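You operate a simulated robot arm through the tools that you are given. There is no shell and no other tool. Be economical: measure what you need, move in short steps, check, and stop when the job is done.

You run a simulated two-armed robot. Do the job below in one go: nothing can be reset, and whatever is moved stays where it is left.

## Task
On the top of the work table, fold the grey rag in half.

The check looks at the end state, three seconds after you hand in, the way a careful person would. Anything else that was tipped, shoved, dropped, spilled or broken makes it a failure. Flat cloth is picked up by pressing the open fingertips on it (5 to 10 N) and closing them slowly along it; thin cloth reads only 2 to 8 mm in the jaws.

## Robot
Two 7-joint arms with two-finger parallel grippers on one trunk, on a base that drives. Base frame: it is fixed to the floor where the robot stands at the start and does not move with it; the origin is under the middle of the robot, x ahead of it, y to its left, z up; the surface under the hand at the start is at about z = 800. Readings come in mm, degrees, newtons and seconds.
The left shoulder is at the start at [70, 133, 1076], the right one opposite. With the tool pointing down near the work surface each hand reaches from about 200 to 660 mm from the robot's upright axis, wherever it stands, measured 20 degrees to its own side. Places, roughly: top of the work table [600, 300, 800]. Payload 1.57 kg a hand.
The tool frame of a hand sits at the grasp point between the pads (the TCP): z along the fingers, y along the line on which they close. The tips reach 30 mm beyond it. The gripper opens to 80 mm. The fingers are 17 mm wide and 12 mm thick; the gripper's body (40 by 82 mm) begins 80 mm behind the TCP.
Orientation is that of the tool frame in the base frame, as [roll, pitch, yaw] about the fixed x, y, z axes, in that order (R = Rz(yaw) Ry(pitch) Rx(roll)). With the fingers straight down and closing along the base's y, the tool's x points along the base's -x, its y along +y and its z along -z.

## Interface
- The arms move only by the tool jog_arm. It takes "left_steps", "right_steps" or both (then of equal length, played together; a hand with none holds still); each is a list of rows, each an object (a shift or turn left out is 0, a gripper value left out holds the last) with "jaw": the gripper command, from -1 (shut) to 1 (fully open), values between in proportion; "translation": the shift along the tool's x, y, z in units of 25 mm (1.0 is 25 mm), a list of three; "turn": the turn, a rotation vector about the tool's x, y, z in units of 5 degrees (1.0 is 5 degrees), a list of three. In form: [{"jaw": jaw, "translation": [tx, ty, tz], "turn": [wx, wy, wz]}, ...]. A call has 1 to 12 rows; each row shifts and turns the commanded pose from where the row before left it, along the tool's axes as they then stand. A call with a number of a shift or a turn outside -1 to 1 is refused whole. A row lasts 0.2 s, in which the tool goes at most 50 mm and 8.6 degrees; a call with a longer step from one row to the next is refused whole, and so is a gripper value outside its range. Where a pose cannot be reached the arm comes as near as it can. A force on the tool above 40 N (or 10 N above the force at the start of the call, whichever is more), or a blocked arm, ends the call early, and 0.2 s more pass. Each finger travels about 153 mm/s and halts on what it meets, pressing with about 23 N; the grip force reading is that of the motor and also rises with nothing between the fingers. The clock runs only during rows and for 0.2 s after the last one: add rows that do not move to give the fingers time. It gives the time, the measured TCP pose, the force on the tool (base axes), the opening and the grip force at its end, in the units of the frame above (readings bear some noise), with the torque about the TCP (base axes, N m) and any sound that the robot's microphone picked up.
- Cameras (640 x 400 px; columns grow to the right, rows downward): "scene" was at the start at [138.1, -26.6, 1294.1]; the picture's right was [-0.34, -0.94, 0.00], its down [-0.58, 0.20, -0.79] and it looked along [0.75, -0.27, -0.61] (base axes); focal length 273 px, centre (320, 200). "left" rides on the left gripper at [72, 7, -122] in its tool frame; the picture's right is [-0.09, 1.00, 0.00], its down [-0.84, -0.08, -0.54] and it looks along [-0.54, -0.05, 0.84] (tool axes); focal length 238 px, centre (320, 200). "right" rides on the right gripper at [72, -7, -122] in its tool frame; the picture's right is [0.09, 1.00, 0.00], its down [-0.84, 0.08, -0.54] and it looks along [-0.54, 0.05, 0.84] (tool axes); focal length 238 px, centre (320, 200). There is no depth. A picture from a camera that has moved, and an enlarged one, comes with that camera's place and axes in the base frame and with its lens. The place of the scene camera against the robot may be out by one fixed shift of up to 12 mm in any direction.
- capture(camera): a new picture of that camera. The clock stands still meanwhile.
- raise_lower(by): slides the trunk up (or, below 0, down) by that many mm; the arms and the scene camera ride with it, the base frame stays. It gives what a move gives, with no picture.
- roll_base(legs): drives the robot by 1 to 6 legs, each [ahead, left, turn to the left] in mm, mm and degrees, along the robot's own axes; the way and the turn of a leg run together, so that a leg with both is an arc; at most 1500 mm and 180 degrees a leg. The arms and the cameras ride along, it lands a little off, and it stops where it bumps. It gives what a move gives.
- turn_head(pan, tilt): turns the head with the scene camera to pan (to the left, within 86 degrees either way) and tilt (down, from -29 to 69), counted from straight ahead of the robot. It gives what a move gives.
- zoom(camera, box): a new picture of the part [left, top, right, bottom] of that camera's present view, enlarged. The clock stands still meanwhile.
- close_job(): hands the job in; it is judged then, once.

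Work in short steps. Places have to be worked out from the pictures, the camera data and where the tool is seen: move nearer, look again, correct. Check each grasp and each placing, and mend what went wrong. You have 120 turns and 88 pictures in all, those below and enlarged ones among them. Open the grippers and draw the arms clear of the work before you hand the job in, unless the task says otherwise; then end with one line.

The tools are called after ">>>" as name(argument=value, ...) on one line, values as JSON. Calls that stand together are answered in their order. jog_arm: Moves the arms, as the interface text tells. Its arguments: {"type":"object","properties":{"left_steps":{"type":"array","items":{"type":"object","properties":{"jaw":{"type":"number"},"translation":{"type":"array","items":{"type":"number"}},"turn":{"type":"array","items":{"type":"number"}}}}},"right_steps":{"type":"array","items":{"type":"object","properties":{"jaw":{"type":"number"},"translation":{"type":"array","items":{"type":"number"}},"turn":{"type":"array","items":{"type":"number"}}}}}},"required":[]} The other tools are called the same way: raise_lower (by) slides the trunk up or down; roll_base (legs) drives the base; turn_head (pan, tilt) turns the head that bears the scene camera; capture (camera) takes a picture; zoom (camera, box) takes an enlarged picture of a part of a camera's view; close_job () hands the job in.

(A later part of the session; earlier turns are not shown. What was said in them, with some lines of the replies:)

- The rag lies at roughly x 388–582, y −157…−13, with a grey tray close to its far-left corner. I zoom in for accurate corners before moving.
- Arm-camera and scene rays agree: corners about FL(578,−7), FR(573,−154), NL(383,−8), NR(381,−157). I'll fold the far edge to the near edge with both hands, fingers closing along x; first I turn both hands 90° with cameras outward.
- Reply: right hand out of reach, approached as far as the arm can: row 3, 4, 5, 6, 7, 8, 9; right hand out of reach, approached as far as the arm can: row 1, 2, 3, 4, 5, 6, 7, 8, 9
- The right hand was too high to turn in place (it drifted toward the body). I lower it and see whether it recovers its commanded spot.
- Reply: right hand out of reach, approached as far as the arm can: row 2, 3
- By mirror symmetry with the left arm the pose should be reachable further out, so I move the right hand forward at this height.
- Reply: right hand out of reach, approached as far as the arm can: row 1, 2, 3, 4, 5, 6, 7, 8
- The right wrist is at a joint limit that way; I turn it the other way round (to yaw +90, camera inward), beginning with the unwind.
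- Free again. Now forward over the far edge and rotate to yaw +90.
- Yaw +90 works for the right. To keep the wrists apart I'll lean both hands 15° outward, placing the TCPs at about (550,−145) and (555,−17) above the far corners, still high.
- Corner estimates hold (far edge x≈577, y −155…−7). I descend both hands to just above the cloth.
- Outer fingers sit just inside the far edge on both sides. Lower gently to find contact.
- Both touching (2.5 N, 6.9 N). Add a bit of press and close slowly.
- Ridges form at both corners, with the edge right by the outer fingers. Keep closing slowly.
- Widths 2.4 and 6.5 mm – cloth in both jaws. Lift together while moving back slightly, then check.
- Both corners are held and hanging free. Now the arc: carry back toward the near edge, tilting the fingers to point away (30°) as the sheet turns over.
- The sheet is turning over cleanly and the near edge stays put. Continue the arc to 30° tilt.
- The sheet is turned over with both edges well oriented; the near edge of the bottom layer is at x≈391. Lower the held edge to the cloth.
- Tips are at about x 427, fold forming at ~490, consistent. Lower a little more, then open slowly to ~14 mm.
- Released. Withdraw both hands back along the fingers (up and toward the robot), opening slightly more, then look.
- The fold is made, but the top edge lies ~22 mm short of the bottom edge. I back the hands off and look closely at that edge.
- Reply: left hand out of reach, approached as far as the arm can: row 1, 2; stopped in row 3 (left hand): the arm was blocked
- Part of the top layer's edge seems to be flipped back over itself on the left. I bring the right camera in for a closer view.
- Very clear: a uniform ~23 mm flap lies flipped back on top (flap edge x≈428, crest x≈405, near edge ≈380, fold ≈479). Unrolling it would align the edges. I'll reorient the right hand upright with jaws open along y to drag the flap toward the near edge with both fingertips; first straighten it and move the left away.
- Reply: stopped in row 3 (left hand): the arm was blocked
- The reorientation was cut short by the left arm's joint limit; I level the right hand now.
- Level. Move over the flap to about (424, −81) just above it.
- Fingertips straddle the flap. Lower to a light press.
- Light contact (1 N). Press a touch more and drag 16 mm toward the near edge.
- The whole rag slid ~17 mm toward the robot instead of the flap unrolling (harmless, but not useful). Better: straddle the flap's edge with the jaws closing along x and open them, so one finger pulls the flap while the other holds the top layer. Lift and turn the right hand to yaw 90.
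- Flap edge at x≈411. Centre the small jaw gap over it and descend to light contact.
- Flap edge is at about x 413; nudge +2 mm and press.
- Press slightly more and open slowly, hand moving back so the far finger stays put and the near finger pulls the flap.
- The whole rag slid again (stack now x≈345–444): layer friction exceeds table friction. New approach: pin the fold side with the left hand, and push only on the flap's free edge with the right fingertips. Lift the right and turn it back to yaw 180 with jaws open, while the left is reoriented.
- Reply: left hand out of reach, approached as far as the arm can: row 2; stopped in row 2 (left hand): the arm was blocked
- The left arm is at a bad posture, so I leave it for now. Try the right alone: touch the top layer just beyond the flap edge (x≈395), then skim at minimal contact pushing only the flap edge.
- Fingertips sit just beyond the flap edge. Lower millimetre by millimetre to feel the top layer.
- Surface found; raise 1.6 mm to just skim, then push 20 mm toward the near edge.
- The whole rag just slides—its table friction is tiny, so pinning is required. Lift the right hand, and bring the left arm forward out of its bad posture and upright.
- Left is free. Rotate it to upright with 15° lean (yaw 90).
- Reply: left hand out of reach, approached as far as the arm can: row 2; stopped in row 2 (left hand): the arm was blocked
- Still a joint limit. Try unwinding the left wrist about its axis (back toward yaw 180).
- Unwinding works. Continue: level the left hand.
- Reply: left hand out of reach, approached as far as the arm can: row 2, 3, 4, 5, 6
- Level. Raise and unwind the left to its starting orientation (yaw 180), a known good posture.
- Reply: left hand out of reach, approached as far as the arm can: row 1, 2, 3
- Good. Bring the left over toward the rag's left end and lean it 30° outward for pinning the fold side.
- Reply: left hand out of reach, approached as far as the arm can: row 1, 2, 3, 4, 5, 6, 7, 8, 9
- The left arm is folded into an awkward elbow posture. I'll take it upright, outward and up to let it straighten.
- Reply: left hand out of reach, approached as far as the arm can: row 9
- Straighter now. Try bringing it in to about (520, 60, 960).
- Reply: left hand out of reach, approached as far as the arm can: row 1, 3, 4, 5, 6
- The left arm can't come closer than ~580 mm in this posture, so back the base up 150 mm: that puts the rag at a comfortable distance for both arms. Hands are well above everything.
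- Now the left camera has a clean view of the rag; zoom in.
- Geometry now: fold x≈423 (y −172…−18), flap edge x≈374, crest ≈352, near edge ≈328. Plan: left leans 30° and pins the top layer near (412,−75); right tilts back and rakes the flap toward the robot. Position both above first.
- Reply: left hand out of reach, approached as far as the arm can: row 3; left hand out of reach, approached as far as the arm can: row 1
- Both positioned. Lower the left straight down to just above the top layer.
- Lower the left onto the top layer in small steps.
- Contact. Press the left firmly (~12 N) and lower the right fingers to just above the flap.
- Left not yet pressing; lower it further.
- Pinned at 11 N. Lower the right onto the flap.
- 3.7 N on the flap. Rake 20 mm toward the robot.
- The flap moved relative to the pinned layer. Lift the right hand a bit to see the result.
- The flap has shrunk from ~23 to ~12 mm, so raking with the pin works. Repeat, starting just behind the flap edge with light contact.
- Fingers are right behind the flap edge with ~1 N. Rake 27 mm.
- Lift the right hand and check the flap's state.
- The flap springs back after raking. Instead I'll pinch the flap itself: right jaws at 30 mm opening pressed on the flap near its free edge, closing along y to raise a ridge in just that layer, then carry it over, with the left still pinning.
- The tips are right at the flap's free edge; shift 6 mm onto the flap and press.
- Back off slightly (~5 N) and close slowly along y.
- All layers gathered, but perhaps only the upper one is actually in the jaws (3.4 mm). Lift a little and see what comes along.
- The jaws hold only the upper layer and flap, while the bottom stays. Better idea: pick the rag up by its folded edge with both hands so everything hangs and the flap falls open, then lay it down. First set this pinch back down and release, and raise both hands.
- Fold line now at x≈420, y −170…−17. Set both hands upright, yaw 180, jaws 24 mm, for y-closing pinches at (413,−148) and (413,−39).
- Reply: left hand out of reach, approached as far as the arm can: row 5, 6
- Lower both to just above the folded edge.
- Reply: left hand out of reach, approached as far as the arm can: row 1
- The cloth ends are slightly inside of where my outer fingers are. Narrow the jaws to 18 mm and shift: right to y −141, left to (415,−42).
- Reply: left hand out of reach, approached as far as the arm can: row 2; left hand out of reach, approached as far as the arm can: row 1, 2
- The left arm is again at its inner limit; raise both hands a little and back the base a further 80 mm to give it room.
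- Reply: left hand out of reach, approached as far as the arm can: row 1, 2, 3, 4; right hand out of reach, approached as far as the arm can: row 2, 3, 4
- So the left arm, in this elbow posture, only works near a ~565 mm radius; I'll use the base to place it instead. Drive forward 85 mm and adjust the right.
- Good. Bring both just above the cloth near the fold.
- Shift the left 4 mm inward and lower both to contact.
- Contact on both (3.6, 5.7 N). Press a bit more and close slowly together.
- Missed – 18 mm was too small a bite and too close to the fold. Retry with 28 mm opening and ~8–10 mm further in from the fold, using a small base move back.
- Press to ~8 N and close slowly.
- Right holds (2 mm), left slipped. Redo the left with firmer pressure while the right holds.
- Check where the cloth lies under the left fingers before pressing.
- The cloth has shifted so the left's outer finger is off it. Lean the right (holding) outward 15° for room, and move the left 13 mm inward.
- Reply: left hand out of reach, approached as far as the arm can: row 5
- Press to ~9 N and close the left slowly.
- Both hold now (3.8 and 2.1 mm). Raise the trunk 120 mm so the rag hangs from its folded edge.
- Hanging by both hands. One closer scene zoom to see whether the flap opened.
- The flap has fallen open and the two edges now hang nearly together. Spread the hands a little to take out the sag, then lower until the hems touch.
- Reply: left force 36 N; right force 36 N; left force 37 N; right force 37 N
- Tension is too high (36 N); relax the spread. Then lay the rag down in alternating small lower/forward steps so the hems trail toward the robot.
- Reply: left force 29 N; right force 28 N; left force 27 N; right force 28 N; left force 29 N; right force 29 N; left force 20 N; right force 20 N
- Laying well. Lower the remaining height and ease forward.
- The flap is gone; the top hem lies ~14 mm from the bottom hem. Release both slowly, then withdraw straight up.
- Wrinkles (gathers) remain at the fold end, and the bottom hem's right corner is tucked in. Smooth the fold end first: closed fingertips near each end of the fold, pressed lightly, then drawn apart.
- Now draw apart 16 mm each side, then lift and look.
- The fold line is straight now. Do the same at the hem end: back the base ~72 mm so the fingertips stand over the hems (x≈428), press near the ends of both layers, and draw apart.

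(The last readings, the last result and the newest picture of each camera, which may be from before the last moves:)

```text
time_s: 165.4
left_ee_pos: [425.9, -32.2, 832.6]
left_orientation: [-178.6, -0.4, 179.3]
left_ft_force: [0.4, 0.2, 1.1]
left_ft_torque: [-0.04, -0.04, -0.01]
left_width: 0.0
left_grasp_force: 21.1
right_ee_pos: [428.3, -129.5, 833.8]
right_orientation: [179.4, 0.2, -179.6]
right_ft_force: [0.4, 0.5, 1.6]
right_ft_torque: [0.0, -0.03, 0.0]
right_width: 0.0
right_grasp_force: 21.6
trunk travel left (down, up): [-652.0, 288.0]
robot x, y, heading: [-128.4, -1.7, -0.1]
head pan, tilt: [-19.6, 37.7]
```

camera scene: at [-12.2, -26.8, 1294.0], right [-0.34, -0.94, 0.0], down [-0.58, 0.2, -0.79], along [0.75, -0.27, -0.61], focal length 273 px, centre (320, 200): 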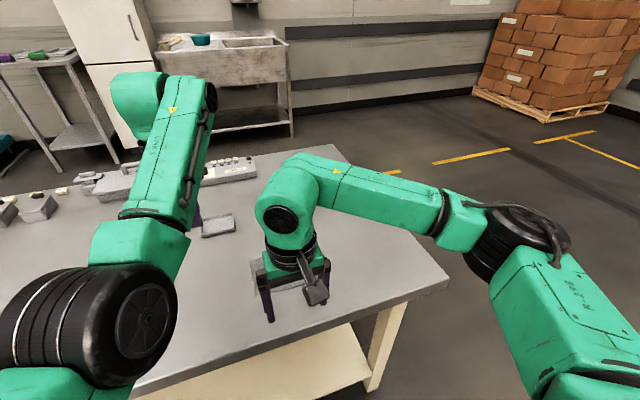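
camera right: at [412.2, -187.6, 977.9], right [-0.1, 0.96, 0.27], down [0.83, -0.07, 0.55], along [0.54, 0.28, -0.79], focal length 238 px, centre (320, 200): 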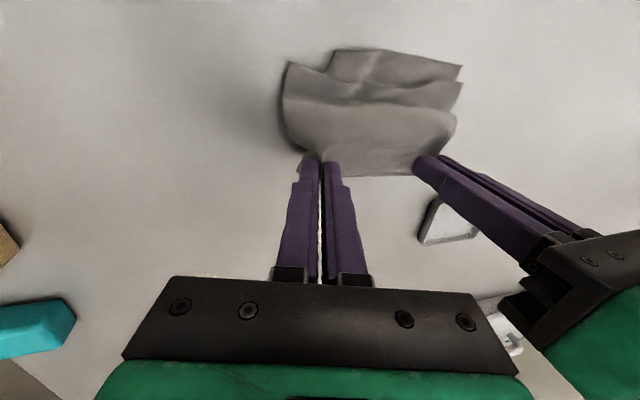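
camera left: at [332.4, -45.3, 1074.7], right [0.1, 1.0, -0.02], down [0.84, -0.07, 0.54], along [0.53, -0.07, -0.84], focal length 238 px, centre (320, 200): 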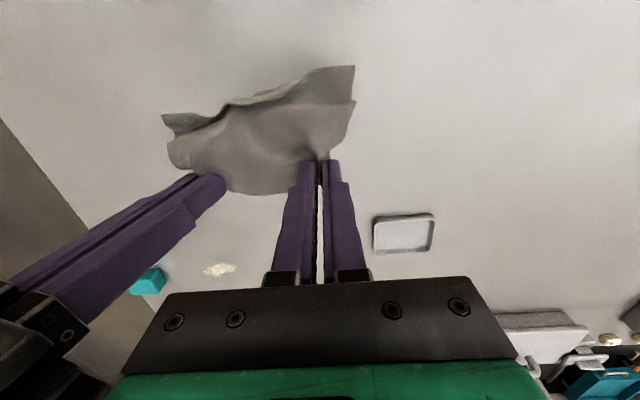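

Press ~1 mm more and draw apart: right 26 mm, left 10 mm, then lift and look.

>>> jog_arm(left_steps=[{"translation": [0, 0, 0.045]}, {}], right_steps=[{"translation": [0, 0, 0.04]}, {}])

>>> jog_arm(left_steps=[{"translation": [0, 0.04, 0]}, {"translation": [0, 0.04, 0]}, {"translation": [0, 0.04, 0]}, {"translation": [0, 0.04, 0]}, {"translation": [0, 0.04, 0]}, {"translation": [0, 0.04, 0]}, {"translation": [0, 0.04, 0]}, {"translation": [0, 0.04, 0]}, {"translation": [0, 0.04, 0]}, {}], right_steps=[{"translation": [0, -0.11, 0]}, {"translation": [0, -0.11, 0]}, {"translation": [0, -0.11, 0]}, {"translation": [0, -0.11, 0]}, {"translation": [0, -0.11, 0]}, {"translation": [0, -0.11, 0]}, {"translation": [0, -0.11, 0]}, {"translation": [0, -0.11, 0]}, {"translation": [0, -0.11, 0]}, {}])

>>> jog_arm(left_steps=[{"translation": [0, 0, -0.5]}, {"translation": [0, 0, -1]}, {"translation": [0, 0, -1]}, {"translation": [0, 0, -1]}, {}], right_steps=[{"translation": [0, 0, -0.5]}, {"translation": [0, 0, -1]}, {"translation": [0, 0, -1]}, {"translation": [0, 0, -1]}, {}])

>>> capture(camera="right")

```text
time_s: 166.0
left_ee_pos: [425.8, -32.4, 832.7]
left_orientation: [-178.6, -0.3, 179.3]
left_ft_force: [0.7, 0.5, 2.4]
left_ft_torque: [0.04, -0.02, 0.0]
left_width: 0.0
left_grasp_force: 21.7
right_ee_pos: [428.0, -130.0, 832.3]
right_orientation: [179.5, 0.2, -179.7]
right_ft_force: [0.8, 0.3, 5.0]
right_ft_torque: [-0.03, -0.02, -0.01]
right_width: 0.0
right_grasp_force: 20.7
trunk travel left (down, up): [-652.0, 288.0]
robot x, y, heading: [-129.1, 0.4, 0.2]
head pan, tilt: [-19.6, 37.7]
```

```text
time_s: 168.2
left_ee_pos: [424.1, -21.4, 832.9]
left_orientation: [-178.5, -0.2, 179.4]
left_ft_force: [-0.7, 0.5, -0.5]
left_ft_torque: [-0.01, 0.05, 0.01]
left_width: 0.0
left_grasp_force: 21.2
right_ee_pos: [426.8, -154.9, 833.2]
right_orientation: [179.4, 0.3, -179.7]
right_ft_force: [1.3, 1.8, 13.1]
right_ft_torque: [0.04, -0.1, 0.03]
right_width: 0.2
right_grasp_force: 21.5
trunk travel left (down, up): [-652.0, 288.0]
robot x, y, heading: [-128.8, 0.3, 0.0]
head pan, tilt: [-19.6, 37.7]
```

```text
time_s: 169.4
left_ee_pos: [428.7, -21.3, 918.7]
left_orientation: [-178.5, -0.4, 179.3]
left_ft_force: [-0.3, 0.1, -0.7]
left_ft_torque: [0.01, -0.03, 0.03]
left_width: 0.2
left_grasp_force: 21.8
right_ee_pos: [428.9, -157.3, 920.1]
right_orientation: [179.4, 0.2, -179.7]
right_ft_force: [0.4, 0.5, 0.1]
right_ft_torque: [0.0, 0.03, 0.0]
right_width: 0.0
right_grasp_force: 21.7
trunk travel left (down, up): [-652.0, 288.0]
robot x, y, heading: [-131.4, -0.1, 0.1]
head pan, tilt: [-19.6, 37.7]
```

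```text
3 pictures are left
camera right: at [356.3, -165.6, 1042.0], right [-0.1, 1.0, 0.01], down [0.84, 0.08, 0.54], along [0.54, 0.06, -0.84], focal length 238 px, centre (320, 200)
```

right: 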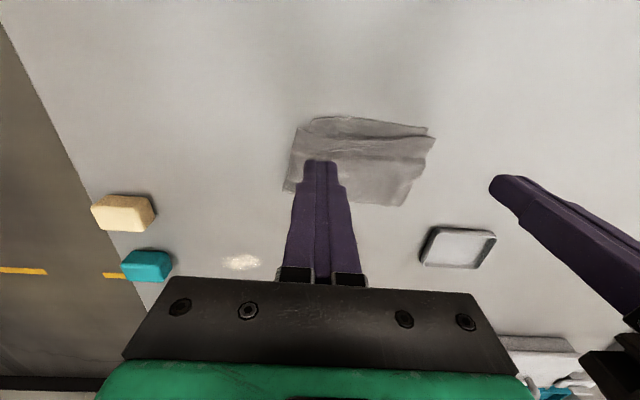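

>>> zoom(camera="right", box=[270, 100, 450, 220])

```text
3.33 times, centred on (360, 160) of right
camera zoom: at [356.3, -165.6, 1042.0], right [-0.1, 1.0, 0.01], down [0.84, 0.08, 0.54], along [0.54, 0.06, -0.84], focal length 794 px, centre (187, 333)
```

zoom: 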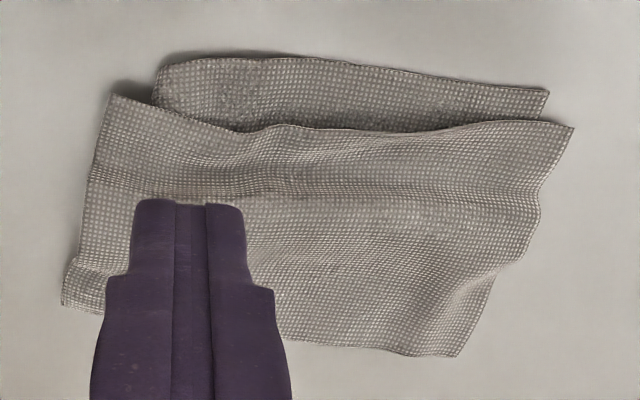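

The rag now lies folded in half: fold edge straight (~143 mm), hems parallel and within about 11 mm, no flap; tray and other items are in place. Open the grippers and draw clear: raise and back away.

>>> jog_arm(left_steps=[{"jaw": 1}, {}, {}], right_steps=[{"jaw": 1}, {}, {}])

>>> raise_lower(by=100)

>>> roll_base(legs=[[-150, 0, 0]])

>>> capture(camera="scene")

```text
time_s: 170.2
left_ee_pos: [428.2, -18.8, 918.5]
left_orientation: [-178.6, -0.4, 179.3]
left_ft_force: [0.7, -0.1, 0.5]
left_ft_torque: [-0.01, 0.0, 0.0]
left_width: 80.1
left_grasp_force: 0.0
right_ee_pos: [428.2, -157.1, 920.8]
right_orientation: [179.5, 0.1, -179.6]
right_ft_force: [0.6, 0.5, 0.2]
right_ft_torque: [0.01, 0.0, -0.01]
right_width: 80.0
right_grasp_force: 0.1
trunk travel left (down, up): [-652.0, 288.0]
robot x, y, heading: [-129.3, 0.2, 0.2]
head pan, tilt: [-19.6, 37.7]
```

```text
time_s: 171.6
left_ee_pos: [427.8, -21.0, 1018.7]
left_orientation: [-178.6, -0.4, 179.4]
left_ft_force: [-0.7, 0.3, -0.4]
left_ft_torque: [0.01, -0.01, 0.0]
left_width: 80.0
left_grasp_force: 0.0
right_ee_pos: [429.4, -156.2, 1019.9]
right_orientation: [179.4, 0.1, -179.7]
right_ft_force: [0.6, 0.6, -0.2]
right_ft_torque: [-0.04, -0.02, 0.01]
right_width: 80.1
right_grasp_force: 0.1
trunk travel left (down, up): [-752.0, 188.0]
robot x, y, heading: [-131.6, -1.7, -0.1]
head pan, tilt: [-19.6, 37.7]
```

```text
time_s: 172.9
left_ee_pos: [278.8, -18.7, 1018.3]
left_orientation: [-178.6, -0.5, 179.6]
left_ft_force: [0.7, -0.3, 0.6]
left_ft_torque: [0.02, -0.01, 0.06]
left_width: 79.8
left_grasp_force: 0.1
right_ee_pos: [281.5, -155.8, 1018.4]
right_orientation: [179.3, 0.0, -179.4]
right_ft_force: [0.3, -0.4, 0.0]
right_ft_torque: [0.01, 0.02, -0.02]
right_width: 80.0
right_grasp_force: 0.0
trunk travel left (down, up): [-752.0, 188.0]
robot x, y, heading: [-280.8, -1.3, 0.6]
head pan, tilt: [-19.6, 37.7]
```

```text
1 pictures are left
camera scene: at [-139.6, -26.6, 1395.8], right [-0.33, -0.94, 0.0], down [-0.58, 0.2, -0.79], along [0.75, -0.26, -0.61], focal length 273 px, centre (320, 200)
```

scene: 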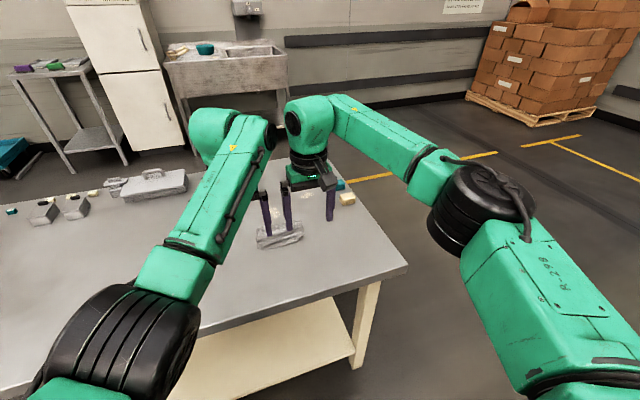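

The hands are well clear with the jaws open, the rag lies folded on the table, and the other items look undisturbed, so I hand the job in.

>>> close_job()

```text
The job is handed in.
```

The grey rag is folded in half on the work table, but not perfectly: the two hems are about 11–12 mm out of line and some wrinkles remain. It has slid from where it first lay. Nothing else on the table looked moved, the grippers are open, and both arms are clear.
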